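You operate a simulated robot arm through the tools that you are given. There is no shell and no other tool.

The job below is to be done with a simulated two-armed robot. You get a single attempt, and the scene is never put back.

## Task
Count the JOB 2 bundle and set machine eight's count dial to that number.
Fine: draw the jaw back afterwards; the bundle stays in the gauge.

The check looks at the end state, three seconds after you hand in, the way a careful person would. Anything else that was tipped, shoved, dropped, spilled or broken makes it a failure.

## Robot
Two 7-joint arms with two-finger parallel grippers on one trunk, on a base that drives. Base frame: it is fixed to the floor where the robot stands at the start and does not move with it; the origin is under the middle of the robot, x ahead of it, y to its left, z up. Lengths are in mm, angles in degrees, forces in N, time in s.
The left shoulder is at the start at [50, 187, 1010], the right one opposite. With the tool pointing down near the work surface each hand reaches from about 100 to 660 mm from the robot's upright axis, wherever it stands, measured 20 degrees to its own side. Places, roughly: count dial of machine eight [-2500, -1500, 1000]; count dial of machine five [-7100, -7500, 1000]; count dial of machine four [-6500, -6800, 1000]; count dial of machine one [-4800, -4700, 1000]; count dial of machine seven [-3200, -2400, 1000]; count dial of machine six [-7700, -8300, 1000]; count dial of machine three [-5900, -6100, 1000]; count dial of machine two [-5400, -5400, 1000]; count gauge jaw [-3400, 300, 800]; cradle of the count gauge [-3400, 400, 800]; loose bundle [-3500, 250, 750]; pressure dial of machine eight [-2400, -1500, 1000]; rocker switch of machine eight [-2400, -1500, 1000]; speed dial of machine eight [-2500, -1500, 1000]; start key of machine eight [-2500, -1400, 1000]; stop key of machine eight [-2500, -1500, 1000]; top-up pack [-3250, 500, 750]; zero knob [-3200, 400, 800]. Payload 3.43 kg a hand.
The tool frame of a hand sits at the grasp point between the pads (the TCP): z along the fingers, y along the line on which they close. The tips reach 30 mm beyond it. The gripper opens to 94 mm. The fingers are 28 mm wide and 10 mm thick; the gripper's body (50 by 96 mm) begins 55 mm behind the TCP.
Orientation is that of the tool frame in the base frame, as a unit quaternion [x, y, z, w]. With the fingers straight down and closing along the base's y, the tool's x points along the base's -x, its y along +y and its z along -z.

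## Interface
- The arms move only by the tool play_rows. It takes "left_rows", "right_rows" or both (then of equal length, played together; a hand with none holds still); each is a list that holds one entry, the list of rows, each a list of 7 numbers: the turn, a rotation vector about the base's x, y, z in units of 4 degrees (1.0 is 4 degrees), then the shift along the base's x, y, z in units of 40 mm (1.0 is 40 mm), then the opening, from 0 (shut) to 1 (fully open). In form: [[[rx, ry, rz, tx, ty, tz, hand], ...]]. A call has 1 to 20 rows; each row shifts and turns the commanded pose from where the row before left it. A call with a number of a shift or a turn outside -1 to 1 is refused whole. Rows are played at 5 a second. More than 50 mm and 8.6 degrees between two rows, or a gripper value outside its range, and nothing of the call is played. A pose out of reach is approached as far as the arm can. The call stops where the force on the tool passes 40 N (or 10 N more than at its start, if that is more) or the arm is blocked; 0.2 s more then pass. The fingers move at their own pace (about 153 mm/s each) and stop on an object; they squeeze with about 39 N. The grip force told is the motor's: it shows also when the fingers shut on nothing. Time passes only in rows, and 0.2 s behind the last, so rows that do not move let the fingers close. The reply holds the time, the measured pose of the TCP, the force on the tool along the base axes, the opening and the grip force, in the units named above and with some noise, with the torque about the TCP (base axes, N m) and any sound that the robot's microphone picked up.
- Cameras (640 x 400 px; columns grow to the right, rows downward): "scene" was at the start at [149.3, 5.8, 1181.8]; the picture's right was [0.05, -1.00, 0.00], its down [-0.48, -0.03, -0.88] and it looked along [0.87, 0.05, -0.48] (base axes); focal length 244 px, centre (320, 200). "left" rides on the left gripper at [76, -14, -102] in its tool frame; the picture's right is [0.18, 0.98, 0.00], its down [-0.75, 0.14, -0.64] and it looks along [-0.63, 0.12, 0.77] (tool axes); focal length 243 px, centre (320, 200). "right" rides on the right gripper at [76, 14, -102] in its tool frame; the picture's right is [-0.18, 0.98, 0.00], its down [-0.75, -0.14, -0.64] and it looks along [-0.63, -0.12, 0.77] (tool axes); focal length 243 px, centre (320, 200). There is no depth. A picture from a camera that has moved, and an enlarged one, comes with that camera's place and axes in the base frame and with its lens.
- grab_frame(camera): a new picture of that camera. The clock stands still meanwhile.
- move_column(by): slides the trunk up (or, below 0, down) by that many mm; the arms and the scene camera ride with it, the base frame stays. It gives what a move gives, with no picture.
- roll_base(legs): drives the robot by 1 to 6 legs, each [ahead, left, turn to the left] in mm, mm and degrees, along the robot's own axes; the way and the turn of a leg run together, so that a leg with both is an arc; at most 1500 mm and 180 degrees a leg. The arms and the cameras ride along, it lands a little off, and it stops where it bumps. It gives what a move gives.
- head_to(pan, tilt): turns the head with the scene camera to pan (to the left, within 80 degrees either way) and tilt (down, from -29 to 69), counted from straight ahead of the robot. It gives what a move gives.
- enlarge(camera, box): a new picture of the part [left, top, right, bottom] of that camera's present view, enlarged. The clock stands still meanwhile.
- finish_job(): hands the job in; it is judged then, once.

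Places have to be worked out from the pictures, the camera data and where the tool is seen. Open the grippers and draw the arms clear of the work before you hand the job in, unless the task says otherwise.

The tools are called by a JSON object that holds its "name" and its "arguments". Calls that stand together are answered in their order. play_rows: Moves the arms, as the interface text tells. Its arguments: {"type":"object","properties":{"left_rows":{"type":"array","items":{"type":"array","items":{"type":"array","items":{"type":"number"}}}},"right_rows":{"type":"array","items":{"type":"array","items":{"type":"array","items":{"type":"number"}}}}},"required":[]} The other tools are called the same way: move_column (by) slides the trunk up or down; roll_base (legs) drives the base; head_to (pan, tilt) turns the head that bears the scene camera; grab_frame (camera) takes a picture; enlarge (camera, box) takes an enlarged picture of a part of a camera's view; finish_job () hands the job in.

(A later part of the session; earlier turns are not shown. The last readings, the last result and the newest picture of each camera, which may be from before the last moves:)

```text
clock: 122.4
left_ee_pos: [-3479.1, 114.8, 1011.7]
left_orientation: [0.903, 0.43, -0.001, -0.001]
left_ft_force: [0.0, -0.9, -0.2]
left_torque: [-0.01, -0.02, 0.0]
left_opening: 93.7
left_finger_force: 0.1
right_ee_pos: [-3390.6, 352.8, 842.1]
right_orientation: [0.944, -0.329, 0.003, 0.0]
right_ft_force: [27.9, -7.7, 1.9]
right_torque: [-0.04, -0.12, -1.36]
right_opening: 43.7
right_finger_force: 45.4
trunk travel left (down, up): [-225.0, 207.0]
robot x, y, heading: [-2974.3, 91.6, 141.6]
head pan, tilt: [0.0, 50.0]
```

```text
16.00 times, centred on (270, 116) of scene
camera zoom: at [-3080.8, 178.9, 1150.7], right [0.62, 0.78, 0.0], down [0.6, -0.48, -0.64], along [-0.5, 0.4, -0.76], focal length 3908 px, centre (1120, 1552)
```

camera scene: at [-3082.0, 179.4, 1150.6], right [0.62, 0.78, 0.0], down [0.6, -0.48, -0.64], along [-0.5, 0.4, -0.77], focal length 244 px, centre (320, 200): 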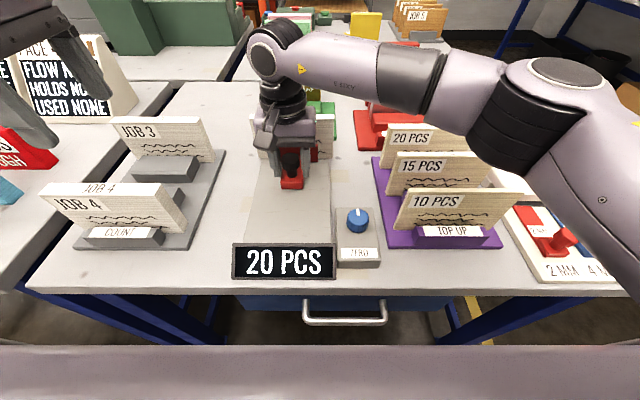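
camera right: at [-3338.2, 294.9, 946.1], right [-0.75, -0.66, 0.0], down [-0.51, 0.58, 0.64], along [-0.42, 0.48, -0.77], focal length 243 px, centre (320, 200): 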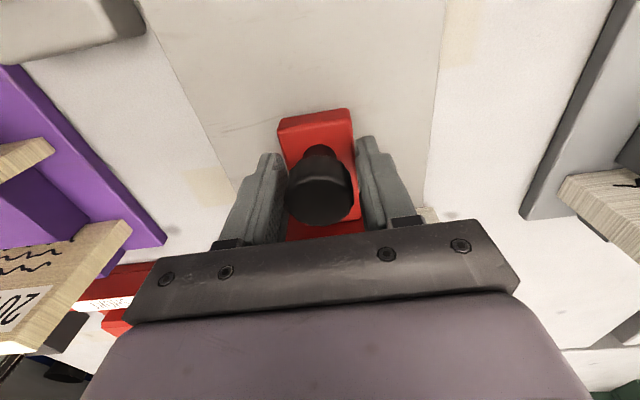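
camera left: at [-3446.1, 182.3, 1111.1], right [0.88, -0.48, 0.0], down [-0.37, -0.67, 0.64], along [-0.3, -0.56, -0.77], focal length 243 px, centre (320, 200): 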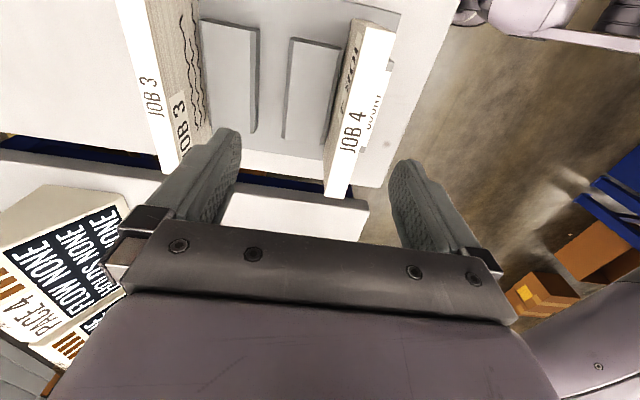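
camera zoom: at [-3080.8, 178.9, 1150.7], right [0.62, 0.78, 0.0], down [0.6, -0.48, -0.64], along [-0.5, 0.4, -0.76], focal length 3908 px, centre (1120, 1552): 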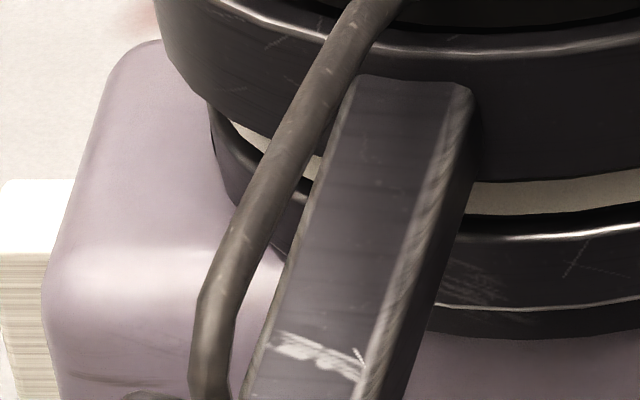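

JOB 2's visible thickness (~16.5 mm) matches the "20 PCS" pack, which conflicts with 20−5=15, so I want certainty about what the empty stop meant. I release the jaw where it is, take the right hand away, and look from above with the left camera.

{"name": "play_rows", "arguments": {"right_rows": [[[0, 0, 0, 0.06, -0.05, 0, 0], [0, 0, 0, 0, 0, 0, 0.6], [0, 0, 0, 0, 0, 0, 1], [0, 0, 0, 0, 0, 0.5, 1], [0, 0, 0, 0, 0, 0.9, 1], [0, 0, 0, 0, 0, 0.9, 1], [0, 0, 0, 0, 0, 0.9, 1], [0, 0, 0, 0, 0, 0.9, 1], [0, 0, 0, 0, 0, 0.9, 1], [0, 0, 0, 0, 0, 0.9, 1], [0, 0, 0, 0.875, 0.48, 0, 1], [0, 0, 0, 0.875, 0.48, 0, 1], [0, 0, 0, 0.875, 0.48, 0, 1], [0, 0, 0, 0.875, 0.48, 0, 1], [0, 0, 0, 0.875, 0.48, 0, 1], [0, 0, 0, 0.875, 0.48, 0, 1], [0, 0, 0, 0.875, 0.48, 0, 1], [0, 0, 0, 0.875, 0.48, 0, 1], [0, 0, 0, 0.875, 0.48, 0, 1]]]}}

{"name": "grab_frame", "arguments": {"camera": "scene"}}

{"name": "enlarge", "arguments": {"camera": "scene", "box": [230, 100, 350, 220]}}

```text
clock: 126.4
left_ee_pos: [-3480.9, 113.7, 1011.9]
left_orientation: [0.903, 0.43, 0.0, 0.0]
left_ft_force: [-0.4, -0.5, -0.1]
left_torque: [0.0, 0.01, -0.01]
left_opening: 94.0
left_finger_force: 0.1
right_ee_pos: [-3069.7, 525.4, 1071.1]
right_orientation: [0.944, -0.329, 0.0, 0.0]
right_ft_force: [-0.8, 0.3, -0.6]
right_torque: [0.01, -0.01, -0.01]
right_opening: 93.7
right_finger_force: 0.0
right hand out of reach, approached as far as the arm can: row 10
trunk travel left (down, up): [-225.0, 207.0]
robot x, y, heading: [-2974.4, 92.8, 141.3]
head pan, tilt: [0.0, 50.0]
```

```text
taken
camera scene: at [-3082.9, 179.7, 1150.5], right [0.62, 0.78, 0.0], down [0.6, -0.48, -0.64], along [-0.5, 0.4, -0.77], focal length 244 px, centre (320, 200)
```

scene: 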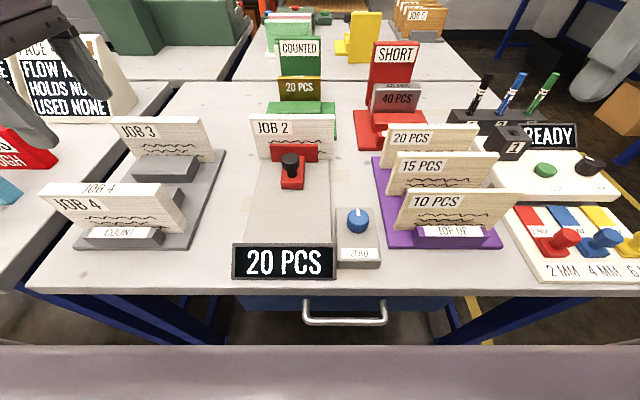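

```text
3.33 times, centred on (290, 160) of scene
camera zoom: at [-3082.9, 179.7, 1150.5], right [0.62, 0.78, 0.0], down [0.6, -0.48, -0.64], along [-0.5, 0.4, -0.77], focal length 814 px, centre (420, 333)
```

zoom: 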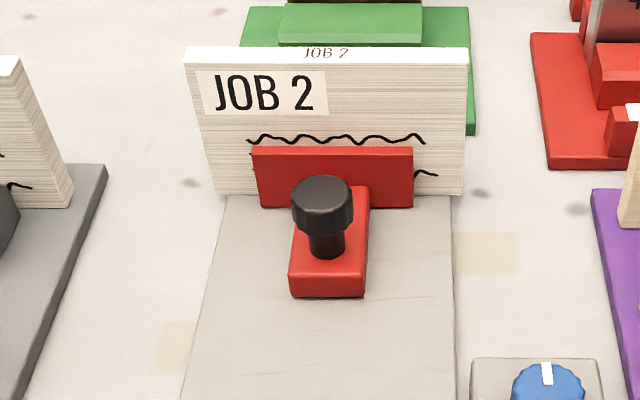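

The jaw stays put at 20 PCS. I bring the left hand over the gauge at height to use its camera from above.

{"name": "play_rows", "arguments": {"left_rows": [[[0, 0, 0, 0.144, 0.872, 0, 1], [0, 0, 0, 0.144, 0.872, 0, 1], [0, 0, 0, 0.144, 0.872, 0, 1], [0, 0, 0, 0.144, 0.872, 0, 1], [0, 0, 0, 0.144, 0.872, 0, 1], [0, 0, 0, 0.144, 0.872, 0, 1], [0, 0, 0, 0.144, 0.872, 0, 1], [0, 0, 0, 0.144, 0.872, 0, 1], [0, 0, 0, 0, 0, 0, 1]]]}}

{"name": "grab_frame", "arguments": {"camera": "left"}}

{"name": "enlarge", "arguments": {"camera": "left", "box": [240, 0, 480, 180]}}

```text
clock: 128.4
left_ee_pos: [-3432.6, 388.6, 1009.3]
left_orientation: [0.903, 0.43, 0.0, 0.0]
left_ft_force: [-0.4, -0.6, 0.7]
left_torque: [0.03, 0.0, -0.02]
left_opening: 93.8
left_finger_force: 0.1
right_ee_pos: [-3070.0, 525.9, 1072.9]
right_orientation: [0.944, -0.329, 0.001, 0.0]
right_ft_force: [-0.1, 0.8, -0.4]
right_torque: [-0.03, 0.02, 0.01]
right_opening: 94.2
right_finger_force: 0.0
trunk travel left (down, up): [-225.0, 207.0]
robot x, y, heading: [-2974.1, 95.3, 141.6]
head pan, tilt: [0.0, 50.0]
```

```text
taken
camera left: at [-3397.0, 457.9, 1110.5], right [0.88, -0.48, 0.0], down [-0.37, -0.67, 0.64], along [-0.3, -0.56, -0.77], focal length 243 px, centre (320, 200)
```

left: 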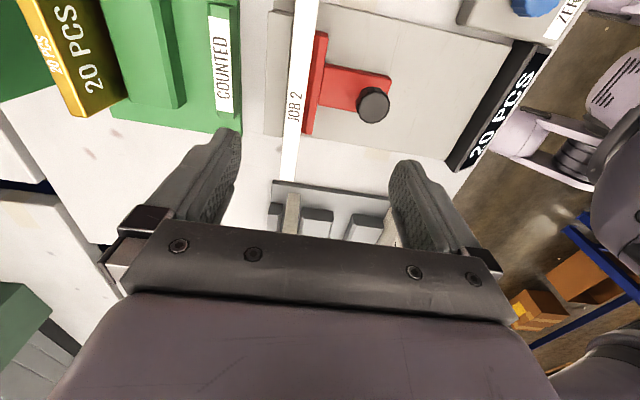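

```text
2.22 times, centred on (360, 90) of left
camera zoom: at [-3397.0, 457.9, 1110.5], right [0.88, -0.48, 0.0], down [-0.37, -0.67, 0.64], along [-0.3, -0.56, -0.77], focal length 539 px, centre (231, 444)
```

zoom: 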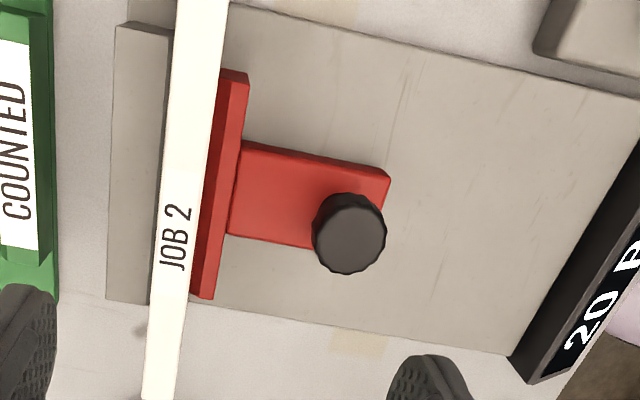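

From above, the bundle sits between plate and anvil. To settle the zero question I'll repeat the empty closing and look at the gap itself: first the left hand moves away, and the right hand returns to draw the jaw back.

{"name": "play_rows", "arguments": {"left_rows": [[[0, 0, 0, -0.144, -0.872, 0, 1], [0, 0, 0, -0.144, -0.872, 0, 1], [0, 0, 0, -0.144, -0.872, 0, 1], [0, 0, 0, -0.144, -0.872, 0, 1], [0, 0, 0, -0.144, -0.872, 0, 1], [0, 0, 0, -0.144, -0.872, 0, 1], [0, 0, 0, -0.144, -0.872, 0, 1], [0, 0, 0, -0.144, -0.872, 0, 1], [0, 0, 0, 0, 0, 0, 1]]]}}

{"name": "play_rows", "arguments": {"right_rows": [[[0, 0, 0, -0.875, -0.475, 0, 1], [0, 0, 0, -0.875, -0.475, 0, 1], [0, 0, 0, -0.875, -0.475, 0, 1], [0, 0, 0, -0.875, -0.475, 0, 1], [0, 0, 0, -0.875, -0.475, 0, 1], [0, 0, 0, -0.875, -0.475, 0, 1], [0, 0, 0, -0.875, -0.475, 0, 1], [0, 0, 0, -0.875, -0.475, 0, 1], [0, 0, 0, -0.875, -0.475, 0, 1], [0, 0, 0, 0, 0, -0.9, 1], [0, 0, 0, 0, 0, -0.9, 1], [0, 0, 0, 0, 0, -0.9, 1], [0, 0, 0, 0, 0, -0.9, 1], [0, 0, 0, 0, 0, 0, 1]]]}}

{"name": "grab_frame", "arguments": {"camera": "right"}}

```text
clock: 130.4
left_ee_pos: [-3482.6, 113.5, 1004.7]
left_orientation: [0.903, 0.43, 0.001, 0.001]
left_ft_force: [0.1, -0.2, 0.1]
left_torque: [-0.01, 0.02, 0.0]
left_opening: 93.9
left_finger_force: 0.0
right_ee_pos: [-3070.0, 526.7, 1073.2]
right_orientation: [0.944, -0.33, 0.0, 0.0]
right_ft_force: [-1.0, -0.4, -0.4]
right_torque: [-0.01, 0.02, -0.02]
right_opening: 94.0
right_finger_force: 0.1
trunk travel left (down, up): [-225.0, 207.0]
robot x, y, heading: [-2976.7, 96.1, 141.4]
head pan, tilt: [0.0, 50.0]
```

```text
clock: 133.4
left_ee_pos: [-3482.9, 114.2, 1007.3]
left_orientation: [0.903, 0.43, 0.001, 0.001]
left_ft_force: [0.2, 0.2, -0.3]
left_torque: [0.0, -0.01, -0.02]
left_opening: 93.9
left_finger_force: 0.0
right_ee_pos: [-3381.4, 350.1, 930.8]
right_orientation: [0.944, -0.329, 0.0, 0.0]
right_ft_force: [-0.2, 1.3, 0.5]
right_torque: [0.02, 0.03, -0.01]
right_opening: 94.1
right_finger_force: 0.1
trunk travel left (down, up): [-225.0, 207.0]
robot x, y, heading: [-2974.3, 95.4, 141.4]
head pan, tilt: [0.0, 50.0]
```

```text
taken
camera right: at [-3329.5, 291.3, 1034.8], right [-0.76, -0.65, 0.0], down [-0.5, 0.58, 0.64], along [-0.42, 0.49, -0.77], focal length 243 px, centre (320, 200)
```

right: 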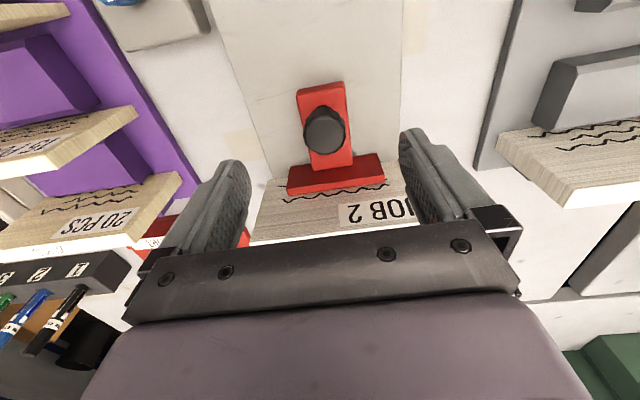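

Aligned with the knob. I descend, grip, and draw the jaw back in full, leaving JOB 2 standing at the anvil.

{"name": "play_rows", "arguments": {"right_rows": [[[0, 0, 0, 0, 0, -0.6, 1], [0, 0, 0, 0, 0, -0.6, 1], [0, 0, 0, 0, 0, -0.6, 1], [0, 0, 0, 0, 0, -0.4, 1], [0, 0, 0, 0, 0, 0, 0.6], [0, 0, 0, 0, 0, 0, 0.4], [0, 0, 0, 0, 0, 0, 0], [0, 0, 0, 0, 0, 0, 0]]]}}

{"name": "play_rows", "arguments": {"right_rows": [[[0, 0, 0, 0.08, -0.066, 0, 0], [0, 0, 0, 0.193, -0.159, 0, 0], [0, 0, 0, 0.193, -0.159, 0, 0], [0, 0, 0, 0.193, -0.159, 0, 0], [0, 0, 0, 0.193, -0.159, 0, 0], [0, 0, 0, 0.193, -0.159, 0, 0], [0, 0, 0, 0, 0, 0, 0]]]}}

{"name": "grab_frame", "arguments": {"camera": "scene"}}

```text
clock: 135.2
left_ee_pos: [-3483.7, 112.3, 1005.7]
left_orientation: [0.902, 0.431, 0.002, 0.001]
left_ft_force: [-0.4, -0.5, 0.2]
left_torque: [-0.02, 0.01, -0.02]
left_opening: 94.1
left_finger_force: 0.0
right_ee_pos: [-3385.1, 349.3, 845.1]
right_orientation: [0.945, -0.327, -0.001, 0.001]
right_ft_force: [-11.3, -16.8, -1.0]
right_torque: [0.22, 0.27, 0.51]
right_opening: 35.4
right_finger_force: 45.4
trunk travel left (down, up): [-225.0, 207.0]
robot x, y, heading: [-2980.3, 92.7, 141.6]
head pan, tilt: [0.0, 50.0]
```

```text
clock: 136.8
left_ee_pos: [-3482.4, 110.9, 1005.4]
left_orientation: [0.903, 0.43, 0.001, -0.002]
left_ft_force: [-0.5, 0.3, 0.3]
left_torque: [0.03, 0.0, 0.02]
left_opening: 94.2
left_finger_force: 0.1
right_ee_pos: [-3344.7, 316.7, 843.6]
right_orientation: [0.944, -0.33, -0.002, 0.001]
right_ft_force: [-12.0, -15.1, 7.7]
right_torque: [0.57, 0.72, 0.05]
right_opening: 35.3
right_finger_force: 45.0
trunk travel left (down, up): [-225.0, 207.0]
robot x, y, heading: [-2977.7, 94.2, 141.6]
head pan, tilt: [0.0, 50.0]
```

```text
taken
camera scene: at [-3083.6, 178.1, 1150.5], right [0.62, 0.78, 0.0], down [0.6, -0.48, -0.64], along [-0.5, 0.4, -0.77], focal length 244 px, centre (320, 200)
```

scene: 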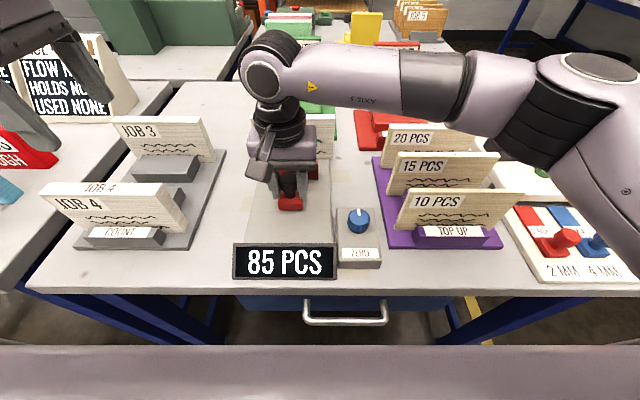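

85 PCS; the rail still pushes the hand left, so I correct ~1.5 mm and draw back the remaining ~12 mm.

{"name": "play_rows", "arguments": {"right_rows": [[[0, 0, 0, -0.025, -0.03, 0, 0], [0, 0, 0, 0.08, -0.08, 0, 0], [0, 0, 0, 0.08, -0.08, 0, 0], [0, 0, 0, 0.04, -0.04, 0, 0], [0, 0, 0, 0, 0, 0, 0]]]}}

{"name": "enlarge", "arguments": {"camera": "scene", "box": [200, 90, 400, 290]}}

```text
clock: 138.0
left_ee_pos: [-3483.6, 112.6, 1004.4]
left_orientation: [0.903, 0.43, 0.001, 0.001]
left_ft_force: [-0.3, 0.3, 0.0]
left_torque: [0.01, -0.04, 0.03]
left_opening: 94.4
left_finger_force: 0.0
right_ee_pos: [-3336.1, 308.3, 845.3]
right_orientation: [0.944, -0.331, -0.002, -0.001]
right_ft_force: [-13.1, -0.5, 12.8]
right_torque: [0.02, 0.03, 0.25]
right_opening: 35.4
right_finger_force: 44.7
trunk travel left (down, up): [-225.0, 207.0]
robot x, y, heading: [-2973.8, 95.9, 141.4]
head pan, tilt: [0.0, 50.0]
```

```text
2.00 times, centred on (300, 190) of scene
camera zoom: at [-3083.6, 179.3, 1150.5], right [0.62, 0.78, 0.0], down [0.6, -0.48, -0.64], along [-0.5, 0.4, -0.77], focal length 488 px, centre (360, 220)
```

zoom: 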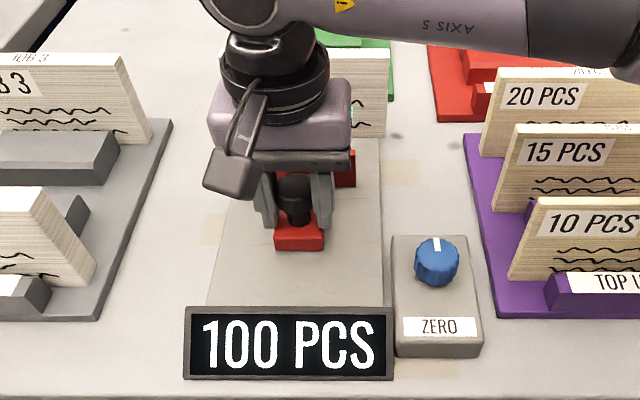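

Back at 100 PCS. I release, lift and move the right hand aside.

{"name": "play_rows", "arguments": {"right_rows": [[[0, 0, 0, 0, 0, 0, 0.7], [0, 0, 0, 0, 0, 0, 1], [0, 0, 0, 0, 0, 0.5, 1], [0, 0, 0, 0, 0, 0.9, 1], [0, 0, 0, 0, 0, 0.9, 1], [0, 0, 0, 0, 0, 0.9, 1], [0, 0, 0, 0, 0, 0.9, 1], [0, 0, 0, 0, 0, 0.9, 1], [0, 0, 0, 0, 0, 0.9, 1], [0, 0, 0, 0.783, 0.51, 0, 1], [0, 0, 0, 0.783, 0.51, 0, 1], [0, 0, 0, 0.783, 0.51, 0, 1], [0, 0, 0, 0.783, 0.51, 0, 1], [0, 0, 0, 0.783, 0.51, 0, 1], [0, 0, 0, 0.783, 0.51, 0, 1], [0, 0, 0, 0.783, 0.51, 0, 1], [0, 0, 0, 0.783, 0.51, 0, 1], [0, 0, 0, 0.783, 0.51, 0, 1]]]}}

{"name": "play_rows", "arguments": {"left_rows": [[[0, 0, 0, 0.115, 0.905, 0, 1], [0, 0, 0, 0.115, 0.905, 0, 0.9], [0, 0, 0, 0.115, 0.905, 0, 0.8], [0, 0, 0, 0.115, 0.905, 0, 0.7], [0, 0, 0, 0.115, 0.905, 0, 0.6], [0, 0, 0, 0.115, 0.905, 0, 0.6], [0, 0, 0, 0.115, 0.905, 0, 0.6], [0, 0, 0, 0.115, 0.905, 0, 0.6], [0, 0, 0, 0, 0, -0.5, 0.6], [0, 0, 0, 0, 0, -0.5, 0.6], [0, 0, 0, 0, 0, 0, 0.6]]]}}

{"name": "grab_frame", "arguments": {"camera": "left"}}

{"name": "grab_frame", "arguments": {"camera": "scene"}}

```text
clock: 141.8
left_ee_pos: [-3481.3, 113.7, 1005.6]
left_orientation: [0.902, 0.431, 0.001, 0.001]
left_ft_force: [0.0, -0.5, 0.5]
left_torque: [0.0, 0.01, 0.03]
left_opening: 94.1
left_finger_force: 0.1
right_ee_pos: [-3052.5, 493.6, 1076.7]
right_orientation: [0.944, -0.329, 0.0, 0.0]
right_ft_force: [0.0, 1.1, -0.4]
right_torque: [-0.02, 0.0, 0.0]
right_opening: 94.2
right_finger_force: 0.0
trunk travel left (down, up): [-225.0, 207.0]
robot x, y, heading: [-2978.1, 96.4, 141.5]
head pan, tilt: [0.0, 50.0]
```

```text
clock: 144.2
left_ee_pos: [-3443.7, 402.9, 968.4]
left_orientation: [0.902, 0.431, 0.0, 0.0]
left_ft_force: [-0.1, 0.8, 0.9]
left_torque: [0.03, -0.02, 0.0]
left_opening: 56.4
left_finger_force: 0.1
right_ee_pos: [-3053.6, 492.7, 1079.1]
right_orientation: [0.944, -0.33, -0.001, 0.0]
right_ft_force: [0.4, 0.4, -0.4]
right_torque: [-0.01, 0.02, -0.02]
right_opening: 94.0
right_finger_force: 0.1
trunk travel left (down, up): [-225.0, 207.0]
robot x, y, heading: [-2976.6, 93.8, 141.5]
head pan, tilt: [0.0, 50.0]
```

```text
taken
camera left: at [-3408.2, 471.3, 1069.6], right [0.88, -0.48, 0.0], down [-0.37, -0.67, 0.64], along [-0.3, -0.56, -0.77], focal length 243 px, centre (320, 200)
```

left: 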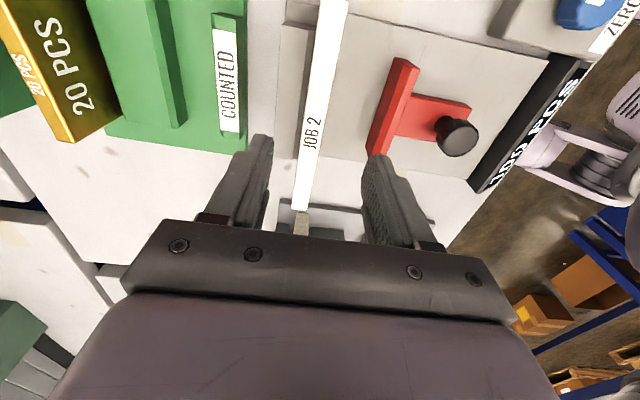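

```text
taken
camera scene: at [-3083.2, 179.6, 1150.5], right [0.62, 0.78, 0.0], down [0.6, -0.48, -0.64], along [-0.5, 0.4, -0.77], focal length 244 px, centre (320, 200)
```

scene: 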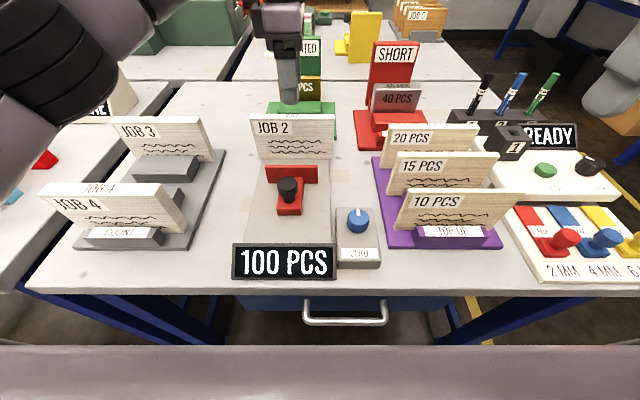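

Left hand is above the bundle. I zoom its view to see bundle, anvil and jaw distances.

{"name": "enlarge", "arguments": {"camera": "left", "box": [250, 0, 490, 200]}}

{"name": "enlarge", "arguments": {"camera": "scene", "box": [230, 100, 350, 220]}}

```text
2.00 times, centred on (370, 100) of left
camera zoom: at [-3408.2, 471.3, 1069.6], right [0.88, -0.48, 0.0], down [-0.37, -0.67, 0.64], along [-0.3, -0.56, -0.77], focal length 485 px, centre (220, 400)
```

zoom: 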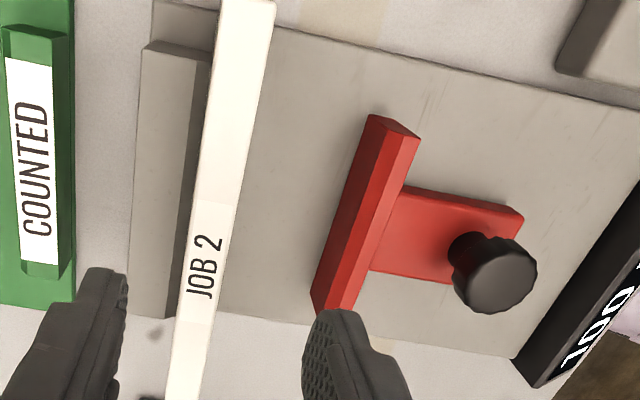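

```text
3.33 times, centred on (290, 160) of scene
camera zoom: at [-3083.2, 179.6, 1150.5], right [0.62, 0.78, 0.0], down [0.6, -0.48, -0.64], along [-0.5, 0.4, -0.77], focal length 814 px, centre (420, 333)
```

zoom: 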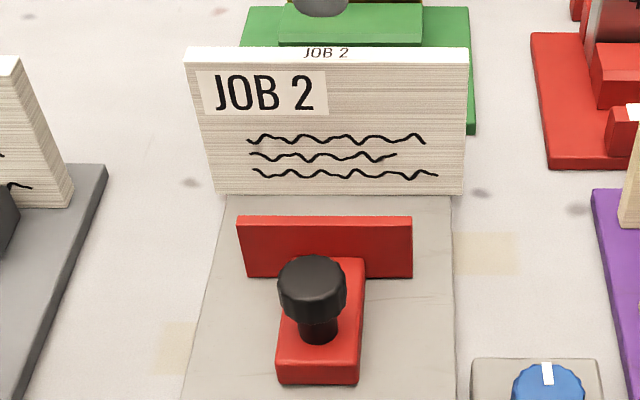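

Bundle is slightly beyond my TCP; I shift 4 mm, descend to z ≈ 878, and grip it to lift it out for the empty-jaw test.

{"name": "play_rows", "arguments": {"left_rows": [[[0, 0, 0, -0.085, 0.065, -0.5, 0.6], [0, 0, 0, 0, 0, -0.6, 0.6], [0, 0, 0, 0, 0, -0.6, 0.6], [0, 0, 0, 0, 0, -0.55, 0.6], [0, 0, 0, 0, 0, 0, 0.6], [0, 0, 0, 0, 0, 0, 0.3], [0, 0, 0, 0, 0, 0, 0], [0, 0, 0, 0, 0, 0, 0], [0, 0, 0, 0, 0, 0, 0]]]}}

{"name": "enlarge", "arguments": {"camera": "scene", "box": [230, 100, 350, 220]}}

```text
clock: 146.2
left_ee_pos: [-3447.4, 407.0, 877.5]
left_orientation: [0.903, 0.43, 0.0, 0.0]
left_ft_force: [-0.6, -0.7, -0.4]
left_torque: [-0.01, -0.01, 0.02]
left_opening: 19.6
left_finger_force: 39.1
right_ee_pos: [-3052.5, 491.9, 1078.2]
right_orientation: [0.944, -0.33, 0.0, 0.0]
right_ft_force: [-0.7, 0.2, -0.2]
right_torque: [-0.04, -0.01, -0.01]
right_opening: 94.1
right_finger_force: 0.0
trunk travel left (down, up): [-225.0, 207.0]
robot x, y, heading: [-2975.9, 95.2, 141.5]
head pan, tilt: [0.0, 50.0]
```

```text
3.33 times, centred on (290, 160) of scene
camera zoom: at [-3083.3, 179.6, 1150.5], right [0.62, 0.78, 0.0], down [0.6, -0.48, -0.64], along [-0.5, 0.4, -0.77], focal length 814 px, centre (420, 333)
```

zoom: 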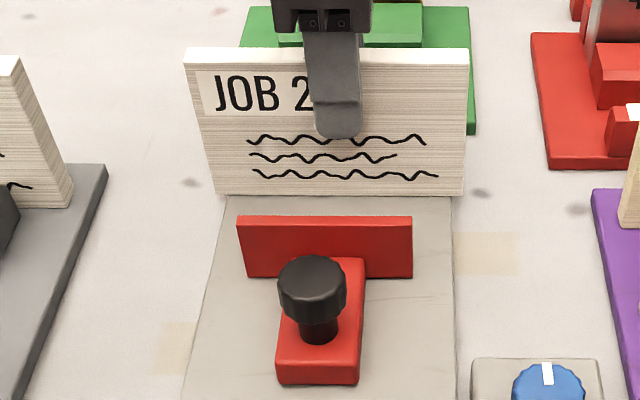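

Gripped again. I lift it out and carry it to the left, clear of everything, and hold it there.

{"name": "play_rows", "arguments": {"left_rows": [[[0, 0, 0, 0, 0, 0.3, 0], [0, 0, 0, 0, 0, 0.6, 0], [0, 0, 0, 0, 0, 0.8, 0], [0, 0, 0, 0, 0, 0.8, 0], [0, 0, 0, 0, 0, 0.8, 0], [0, 0, 0, 0.075, -0.9, 0, 0], [0, 0, 0, 0.075, -0.9, 0, 0], [0, 0, 0, 0.075, -0.9, 0, 0], [0, 0, 0, 0.075, -0.9, 0, 0], [0, 0, 0, 0.075, -0.9, 0, 0], [0, 0, 0, 0.075, -0.9, 0, 0], [0, 0, 0, 0.075, -0.9, 0, 0], [0, 0, 0, 0.075, -0.9, 0, 0], [0, 0, 0, 0, 0, 0, 0]]]}}

{"name": "grab_frame", "arguments": {"camera": "scene"}}

{"name": "enlarge", "arguments": {"camera": "scene", "box": [230, 100, 350, 220]}}

```text
clock: 149.2
left_ee_pos: [-3421.6, 117.3, 1010.9]
left_orientation: [0.903, 0.43, 0.001, 0.0]
left_ft_force: [0.1, 0.1, -0.5]
left_torque: [0.0, 0.01, 0.0]
left_opening: 19.7
left_finger_force: 39.3
right_ee_pos: [-3053.3, 490.9, 1077.8]
right_orientation: [0.944, -0.33, 0.0, 0.0]
right_ft_force: [0.2, 0.1, 0.4]
right_torque: [-0.04, 0.01, 0.02]
right_opening: 94.0
right_finger_force: 0.2
trunk travel left (down, up): [-225.0, 207.0]
robot x, y, heading: [-2978.2, 92.6, 141.5]
head pan, tilt: [0.0, 50.0]
```

```text
taken
camera scene: at [-3083.3, 179.6, 1150.5], right [0.62, 0.78, 0.0], down [0.6, -0.48, -0.64], along [-0.5, 0.4, -0.77], focal length 244 px, centre (320, 200)
```

scene: 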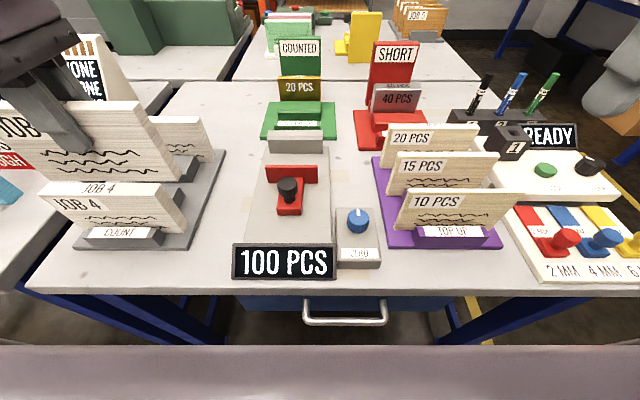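

```text
3.33 times, centred on (290, 160) of scene
camera zoom: at [-3083.3, 179.6, 1150.5], right [0.62, 0.78, 0.0], down [0.6, -0.48, -0.64], along [-0.5, 0.4, -0.77], focal length 814 px, centre (420, 333)
```

zoom: 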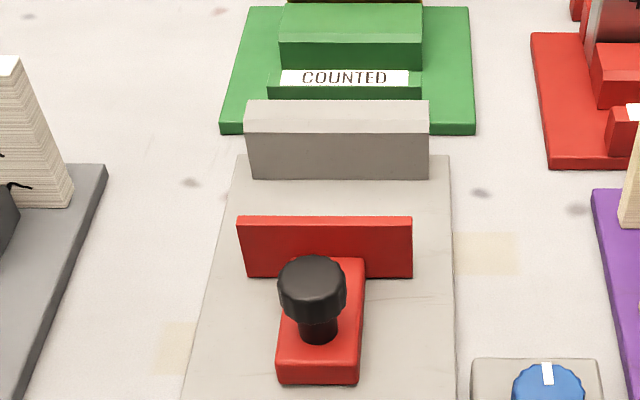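

Clear view of anvil and jaw now. Right hand goes back to the jaw block for the empty closing.

{"name": "play_rows", "arguments": {"right_rows": [[[0, 0, 0, -0.794, -0.497, 0, 1], [0, 0, 0, -0.794, -0.497, 0, 1], [0, 0, 0, -0.794, -0.497, 0, 1], [0, 0, 0, -0.794, -0.497, 0, 1], [0, 0, 0, -0.794, -0.497, 0, 1], [0, 0, 0, -0.794, -0.497, 0, 1], [0, 0, 0, -0.794, -0.497, 0, 1], [0, 0, 0, -0.794, -0.497, 0, 1], [0, 0, 0, -0.794, -0.497, 0, 1], [0, 0, 0, 0, 0, -0.95, 1], [0, 0, 0, 0, 0, -0.95, 1], [0, 0, 0, 0, 0, -0.95, 1], [0, 0, 0, 0, 0, -0.95, 1], [0, 0, 0, 0, 0, -0.95, 1], [0, 0, 0, 0, 0, 0, 1]]]}}

{"name": "grab_frame", "arguments": {"camera": "right"}}

```text
clock: 152.4
left_ee_pos: [-3421.7, 118.8, 1010.0]
left_orientation: [0.903, 0.431, 0.001, 0.0]
left_ft_force: [-0.1, -1.1, 0.4]
left_torque: [-0.02, 0.01, -0.04]
left_opening: 19.7
left_finger_force: 38.9
right_ee_pos: [-3340.0, 312.2, 890.5]
right_orientation: [0.944, -0.33, 0.0, 0.0]
right_ft_force: [-0.3, -0.4, -0.4]
right_torque: [0.01, 0.03, 0.0]
right_opening: 94.3
right_finger_force: 0.0
trunk travel left (down, up): [-225.0, 207.0]
robot x, y, heading: [-2980.4, 90.9, 141.8]
head pan, tilt: [0.0, 50.0]
```

```text
taken
camera right: at [-3288.3, 253.4, 993.8], right [-0.76, -0.65, 0.0], down [-0.5, 0.58, 0.64], along [-0.42, 0.49, -0.77], focal length 243 px, centre (320, 200)
```

right: 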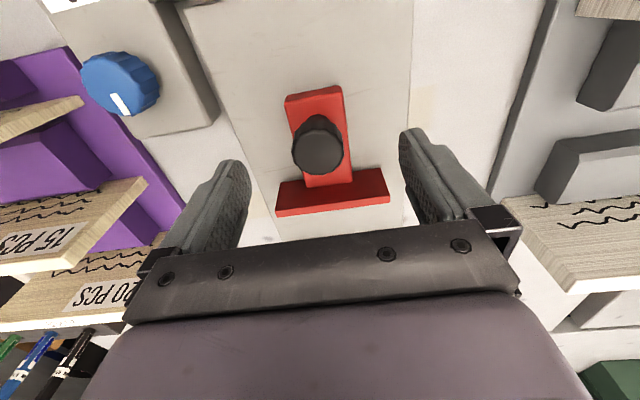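

Aligned. I grip the block and slide the empty jaw forward 62 mm, then go stepwise.

{"name": "play_rows", "arguments": {"right_rows": [[[0, 0, 0, 0, 0, -0.6, 1], [0, 0, 0, 0, 0, -0.6, 1], [0, 0, 0, 0, 0, 0, 0.6], [0, 0, 0, 0, 0, 0, 0.4], [0, 0, 0, 0, 0, 0, 0], [0, 0, 0, 0, 0, 0, 0], [0, 0, 0, -0.193, 0.159, 0, 0], [0, 0, 0, -0.193, 0.159, 0, 0], [0, 0, 0, -0.193, 0.159, 0, 0], [0, 0, 0, -0.2, 0.15, -0.02, 0], [0, 0, 0, -0.2, 0.15, -0.02, 0], [0, 0, 0, -0.2, 0.15, 0, 0], [0, 0, 0, 0, 0, 0, 0]]]}}

{"name": "enlarge", "arguments": {"camera": "scene", "box": [200, 90, 400, 290]}}

```text
clock: 155.2
left_ee_pos: [-3422.6, 117.4, 1010.3]
left_orientation: [0.903, 0.431, 0.002, 0.001]
left_ft_force: [0.7, 1.0, 0.2]
left_torque: [-0.02, -0.04, 0.02]
left_opening: 19.6
left_finger_force: 39.0
right_ee_pos: [-3387.3, 351.9, 841.6]
right_orientation: [0.944, -0.33, 0.001, 0.001]
right_ft_force: [-9.8, -10.7, 1.7]
right_torque: [-1.27, -0.53, -1.1]
right_opening: 43.5
right_finger_force: 45.5
trunk travel left (down, up): [-225.0, 207.0]
robot x, y, heading: [-2977.5, 95.7, 141.1]
head pan, tilt: [0.0, 50.0]
```

```text
2.00 times, centred on (300, 190) of scene
camera zoom: at [-3084.0, 178.9, 1150.5], right [0.62, 0.78, 0.0], down [0.6, -0.48, -0.64], along [-0.5, 0.4, -0.77], focal length 488 px, centre (360, 220)
```

zoom: 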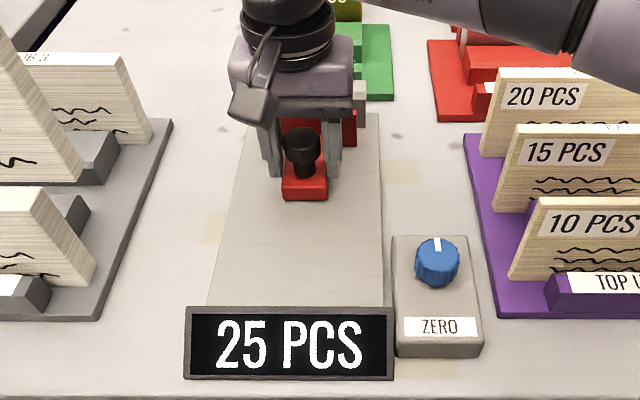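

25 PCS with an empty slot. I go forward 4 mm at a time until the stop.

{"name": "play_rows", "arguments": {"right_rows": [[[0, 0, 0, -0.09, 0.05, 0, 0], [0, 0, 0, -0.08, 0.06, 0, 0], [0, 0, 0, -0.08, 0.06, 0, 0], [0, 0, 0, 0, 0, 0, 0]]]}}

{"name": "enlarge", "arguments": {"camera": "scene", "box": [200, 90, 400, 290]}}

```text
clock: 156.2
left_ee_pos: [-3420.7, 118.5, 1009.5]
left_orientation: [0.902, 0.431, 0.001, -0.001]
left_ft_force: [0.1, -0.5, -1.0]
left_torque: [0.02, 0.01, 0.03]
left_opening: 19.7
left_finger_force: 38.8
right_ee_pos: [-3396.4, 359.3, 840.5]
right_orientation: [0.944, -0.331, -0.001, 0.0]
right_ft_force: [-4.0, -6.9, 11.7]
right_torque: [-1.16, -0.85, -0.93]
right_opening: 43.8
right_finger_force: 44.9
trunk travel left (down, up): [-225.0, 207.0]
robot x, y, heading: [-2976.1, 91.3, 141.7]
head pan, tilt: [0.0, 50.0]
```

```text
2.00 times, centred on (300, 190) of scene
camera zoom: at [-3083.0, 178.8, 1150.7], right [0.62, 0.78, 0.0], down [0.6, -0.48, -0.64], along [-0.5, 0.4, -0.77], focal length 488 px, centre (360, 220)
```

zoom: 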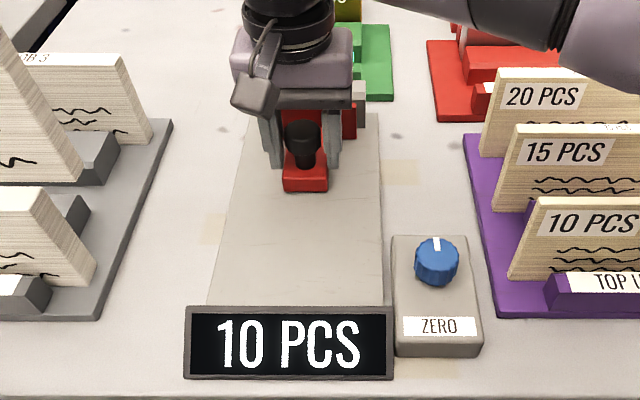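

10 PCS, still free. On in 2 mm steps.

{"name": "play_rows", "arguments": {"right_rows": [[[0, 0, 0, -0.04, 0.033, 0, 0], [0, 0, 0, -0.04, 0.033, 0, 0], [0, 0, 0, 0, 0, 0, 0]]]}}

{"name": "enlarge", "arguments": {"camera": "scene", "box": [200, 90, 400, 290]}}

{"name": "enlarge", "arguments": {"camera": "scene", "box": [260, 95, 340, 175]}}

```text
clock: 157.0
left_ee_pos: [-3420.0, 117.5, 1010.9]
left_orientation: [0.902, 0.431, -0.001, -0.001]
left_ft_force: [-0.2, 0.0, -2.1]
left_torque: [-0.02, 0.02, 0.01]
left_opening: 19.6
left_finger_force: 38.7
right_ee_pos: [-3398.7, 359.5, 840.6]
right_orientation: [0.944, -0.329, 0.001, -0.001]
right_ft_force: [13.1, -14.9, 5.3]
right_torque: [0.5, 0.37, -1.48]
right_opening: 43.9
right_finger_force: 45.4
trunk travel left (down, up): [-225.0, 207.0]
robot x, y, heading: [-2975.4, 93.8, 141.5]
head pan, tilt: [0.0, 50.0]
```

```text
2.00 times, centred on (300, 190) of scene
camera zoom: at [-3081.7, 178.1, 1150.7], right [0.62, 0.78, 0.0], down [0.6, -0.48, -0.64], along [-0.5, 0.4, -0.76], focal length 488 px, centre (360, 220)
```

zoom: 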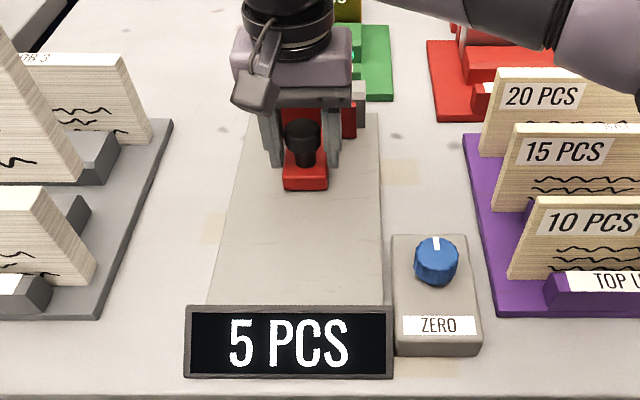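

```text
5.00 times, centred on (300, 135) of scene
camera zoom: at [-3081.7, 178.1, 1150.7], right [0.62, 0.78, 0.0], down [0.6, -0.48, -0.64], along [-0.5, 0.4, -0.76], focal length 1221 px, centre (420, 525)
```

zoom: 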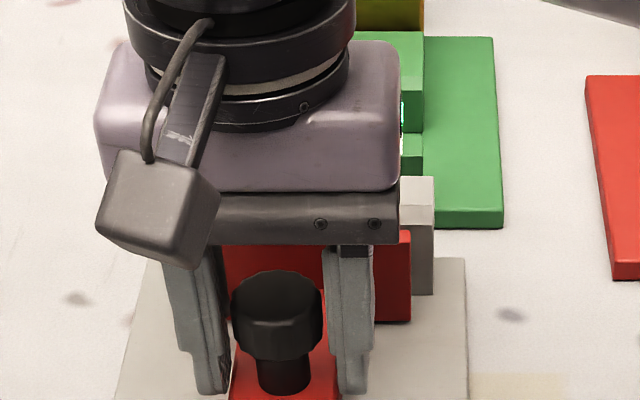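

Stopped again at 5 PCS (≈20 N). I release and raise the right hand so that its camera can see whether the plate truly touches the anvil.

{"name": "play_rows", "arguments": {"right_rows": [[[0, 0, 0, 0.02, -0.016, 0, 0], [0, 0, 0, 0, 0, 0, 0.6], [0, 0, 0, 0, 0, 0, 1], [0, 0, 0, 0, 0, 0.6, 1], [0, 0, 0, 0, 0, 0.9, 1], [0, 0, 0, 0.3, -0.24, 0.9, 1], [0, 0, 0, 0.5, -0.4, 0.3, 1], [0, 0, 0, 0.5, -0.4, 0, 1], [0, 0, 0, 0, 0, 0, 1]]]}}

{"name": "grab_frame", "arguments": {"camera": "right"}}

{"name": "enlarge", "arguments": {"camera": "right", "box": [240, 60, 420, 220]}}

{"name": "enlarge", "arguments": {"camera": "scene", "box": [230, 100, 350, 220]}}

```text
clock: 159.0
left_ee_pos: [-3422.0, 118.6, 1009.9]
left_orientation: [0.903, 0.431, 0.001, 0.0]
left_ft_force: [-0.7, -0.6, -0.9]
left_torque: [0.0, 0.02, 0.01]
left_opening: 19.5
left_finger_force: 39.0
right_ee_pos: [-3343.6, 318.4, 945.7]
right_orientation: [0.944, -0.331, 0.0, 0.0]
right_ft_force: [0.8, 0.1, -0.3]
right_torque: [-0.01, -0.01, -0.02]
right_opening: 94.1
right_finger_force: 0.1
trunk travel left (down, up): [-225.0, 207.0]
robot x, y, heading: [-2980.2, 92.8, 141.4]
head pan, tilt: [0.0, 50.0]
```

```text
taken
camera right: at [-3292.8, 260.1, 1049.4], right [-0.76, -0.65, 0.0], down [-0.5, 0.58, 0.64], along [-0.42, 0.49, -0.77], focal length 243 px, centre (320, 200)
```

right: 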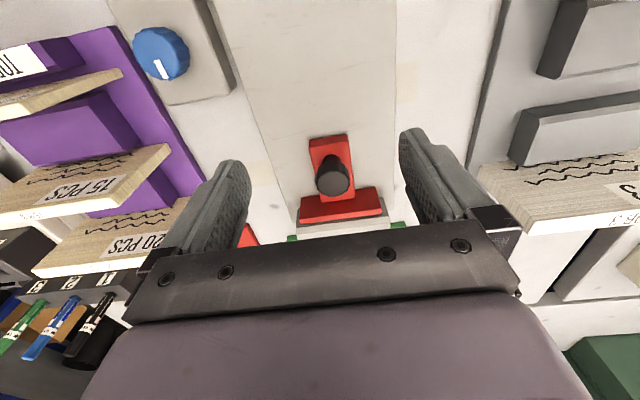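

```text
2.50 times, centred on (330, 140) of right
camera zoom: at [-3292.8, 260.1, 1049.4], right [-0.76, -0.65, 0.0], down [-0.5, 0.58, 0.64], along [-0.42, 0.49, -0.77], focal length 606 px, centre (295, 350)
```

zoom: 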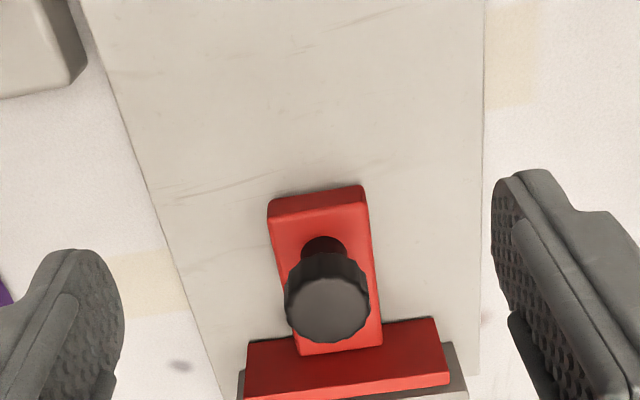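

```text
3.33 times, centred on (290, 160) of scene
camera zoom: at [-3083.3, 179.6, 1150.5], right [0.62, 0.78, 0.0], down [0.6, -0.48, -0.64], along [-0.5, 0.4, -0.77], focal length 814 px, centre (420, 333)
```

zoom: 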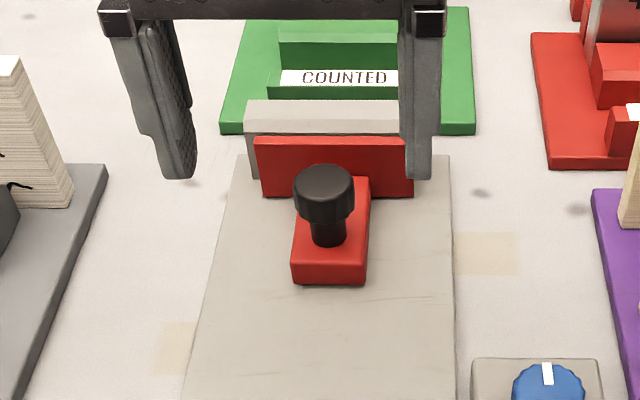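

The plate looks close to the anvil; I move the right hand 70 mm forward so its camera looks down right onto the joint between them.

{"name": "play_rows", "arguments": {"right_rows": [[[0, 0, 0, -0.7, 0.56, 0, 1], [0, 0, 0, -0.7, 0.56, 0, 1], [0, 0, 0, 0, 0, 0, 1]]]}}

{"name": "enlarge", "arguments": {"camera": "right", "box": [240, 60, 420, 220]}}

{"name": "enlarge", "arguments": {"camera": "right", "box": [350, 110, 420, 170]}}

{"name": "enlarge", "arguments": {"camera": "right", "box": [270, 120, 340, 180]}}

```text
clock: 159.8
left_ee_pos: [-3421.4, 118.7, 1010.5]
left_orientation: [0.903, 0.43, 0.0, 0.0]
left_ft_force: [0.1, 0.0, -1.1]
left_torque: [0.01, 0.0, 0.02]
left_opening: 19.7
left_finger_force: 38.7
right_ee_pos: [-3400.9, 363.1, 947.2]
right_orientation: [0.944, -0.33, 0.0, 0.0]
right_ft_force: [1.0, 0.4, -0.1]
right_torque: [-0.02, 0.0, 0.0]
right_opening: 94.1
right_finger_force: 0.0
trunk travel left (down, up): [-225.0, 207.0]
robot x, y, heading: [-2978.9, 92.9, 141.5]
head pan, tilt: [0.0, 50.0]
```

```text
2.50 times, centred on (330, 140) of right
camera zoom: at [-3349.5, 304.8, 1050.7], right [-0.76, -0.65, 0.0], down [-0.5, 0.58, 0.64], along [-0.42, 0.49, -0.77], focal length 606 px, centre (295, 350)
```

zoom: 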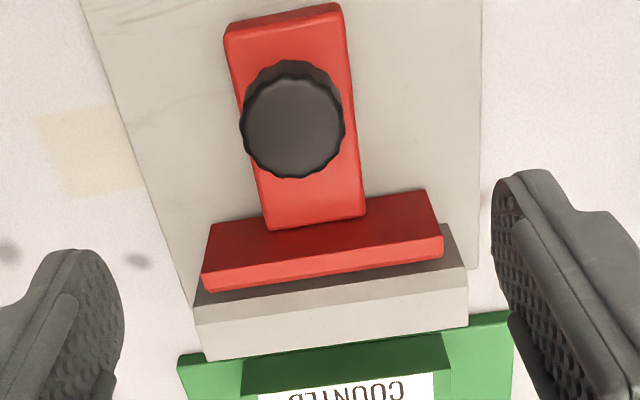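

```text
6.67 times, centred on (385, 140) of right
camera zoom: at [-3349.5, 304.8, 1050.7], right [-0.76, -0.65, 0.0], down [-0.5, 0.58, 0.64], along [-0.42, 0.49, -0.77], focal length 1618 px, centre (-113, 600)
```

zoom: 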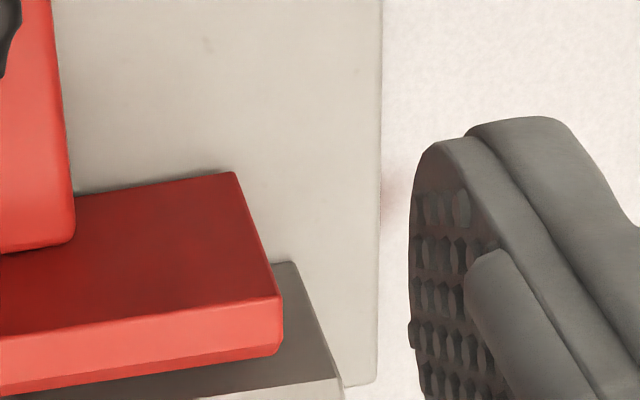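

```text
6.67 times, centred on (305, 150) of right
camera zoom: at [-3349.5, 304.8, 1050.7], right [-0.76, -0.65, 0.0], down [-0.5, 0.58, 0.64], along [-0.42, 0.49, -0.77], focal length 1618 px, centre (420, 533)
```

zoom: 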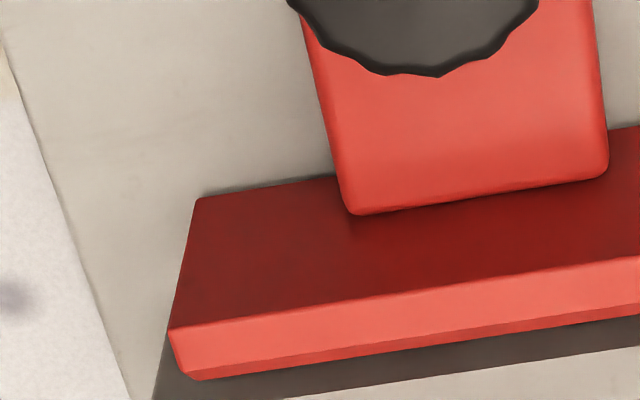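

At the stop a real gap (~6–9 mm) remains between plate and anvil, so "5 PCS" at the stop is just the end of the jaw's travel, not a zero error. As a cheap cross-check of my thickness readings I shut the empty right gripper once.

{"name": "play_rows", "arguments": {"right_rows": [[[0, 0, 0, 0, 0, 0.5, 0.5], [0, 0, 0, 0, 0, 0, 0], [0, 0, 0, 0, 0, 0, 0], [0, 0, 0, 0, 0, 0, 0], [0, 0, 0, 0, 0, 0, 0]]]}}

{"name": "grab_frame", "arguments": {"camera": "right"}}

```text
clock: 161.0
left_ee_pos: [-3422.1, 118.5, 1009.6]
left_orientation: [0.903, 0.431, 0.002, 0.0]
left_ft_force: [-0.2, 0.2, -1.4]
left_torque: [-0.02, 0.01, -0.04]
left_opening: 19.6
left_finger_force: 39.2
right_ee_pos: [-3403.2, 362.5, 968.4]
right_orientation: [0.944, -0.331, 0.001, 0.001]
right_ft_force: [-0.1, -0.9, -0.5]
right_torque: [0.0, 0.01, -0.02]
right_opening: 0.0
right_finger_force: 33.2
trunk travel left (down, up): [-225.0, 207.0]
robot x, y, heading: [-2979.3, 93.3, 141.6]
head pan, tilt: [0.0, 50.0]
```

```text
taken
camera right: at [-3350.4, 304.4, 1072.0], right [-0.76, -0.65, 0.0], down [-0.5, 0.58, 0.64], along [-0.42, 0.49, -0.77], focal length 243 px, centre (320, 200)
```

right: 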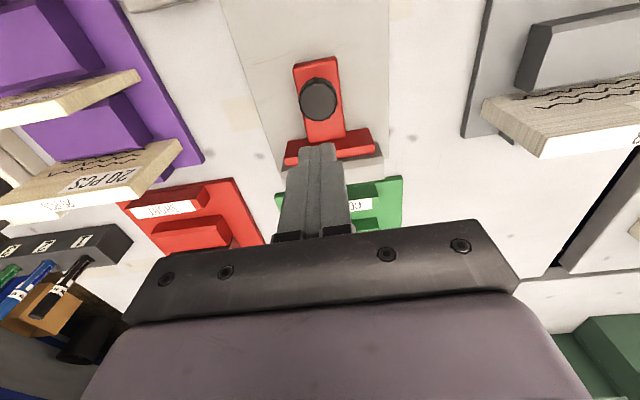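

The gripper's own zero is right (0.0 mm shut). I measure JOB 2's thickness more precisely with the left camera, where the held bundle's position relative to the camera is known.

{"name": "grab_frame", "arguments": {"camera": "left"}}

{"name": "enlarge", "arguments": {"camera": "left", "box": [280, 60, 400, 160]}}

{"name": "enlarge", "arguments": {"camera": "left", "box": [270, 150, 390, 250]}}

```text
taken
camera left: at [-3385.7, 186.3, 1111.9], right [0.88, -0.48, 0.0], down [-0.37, -0.67, 0.64], along [-0.3, -0.56, -0.77], focal length 243 px, centre (320, 200)
```

left: 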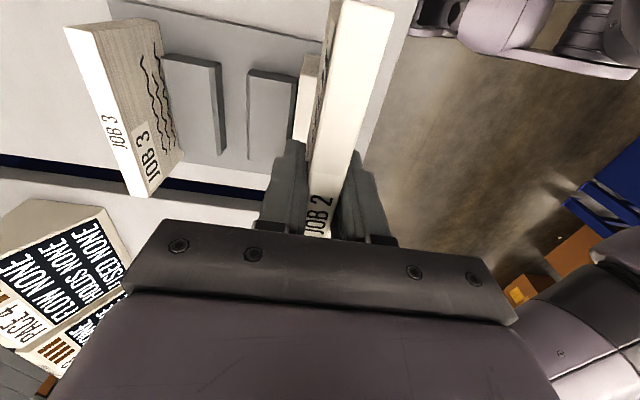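

```text
4.00 times, centred on (340, 110) of left
camera zoom: at [-3385.7, 186.3, 1111.9], right [0.88, -0.48, 0.0], down [-0.37, -0.67, 0.64], along [-0.3, -0.56, -0.77], focal length 970 px, centre (240, 560)
```

zoom: 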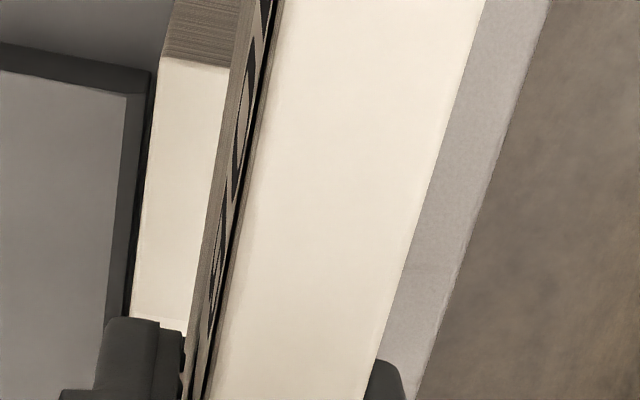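

```text
4.00 times, centred on (330, 200) of left
camera zoom: at [-3385.7, 186.3, 1111.9], right [0.88, -0.48, 0.0], down [-0.37, -0.67, 0.64], along [-0.3, -0.56, -0.77], focal length 970 px, centre (280, 200)
```

zoom: 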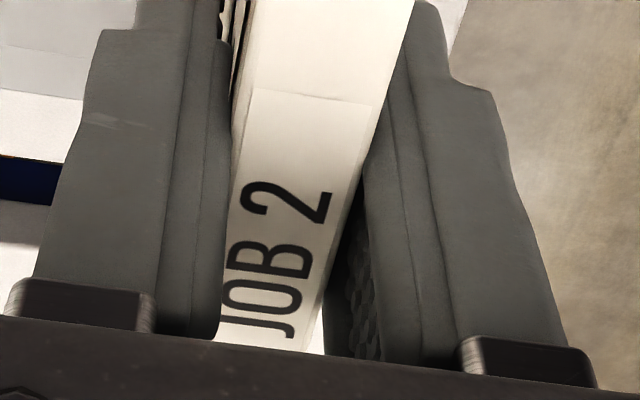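

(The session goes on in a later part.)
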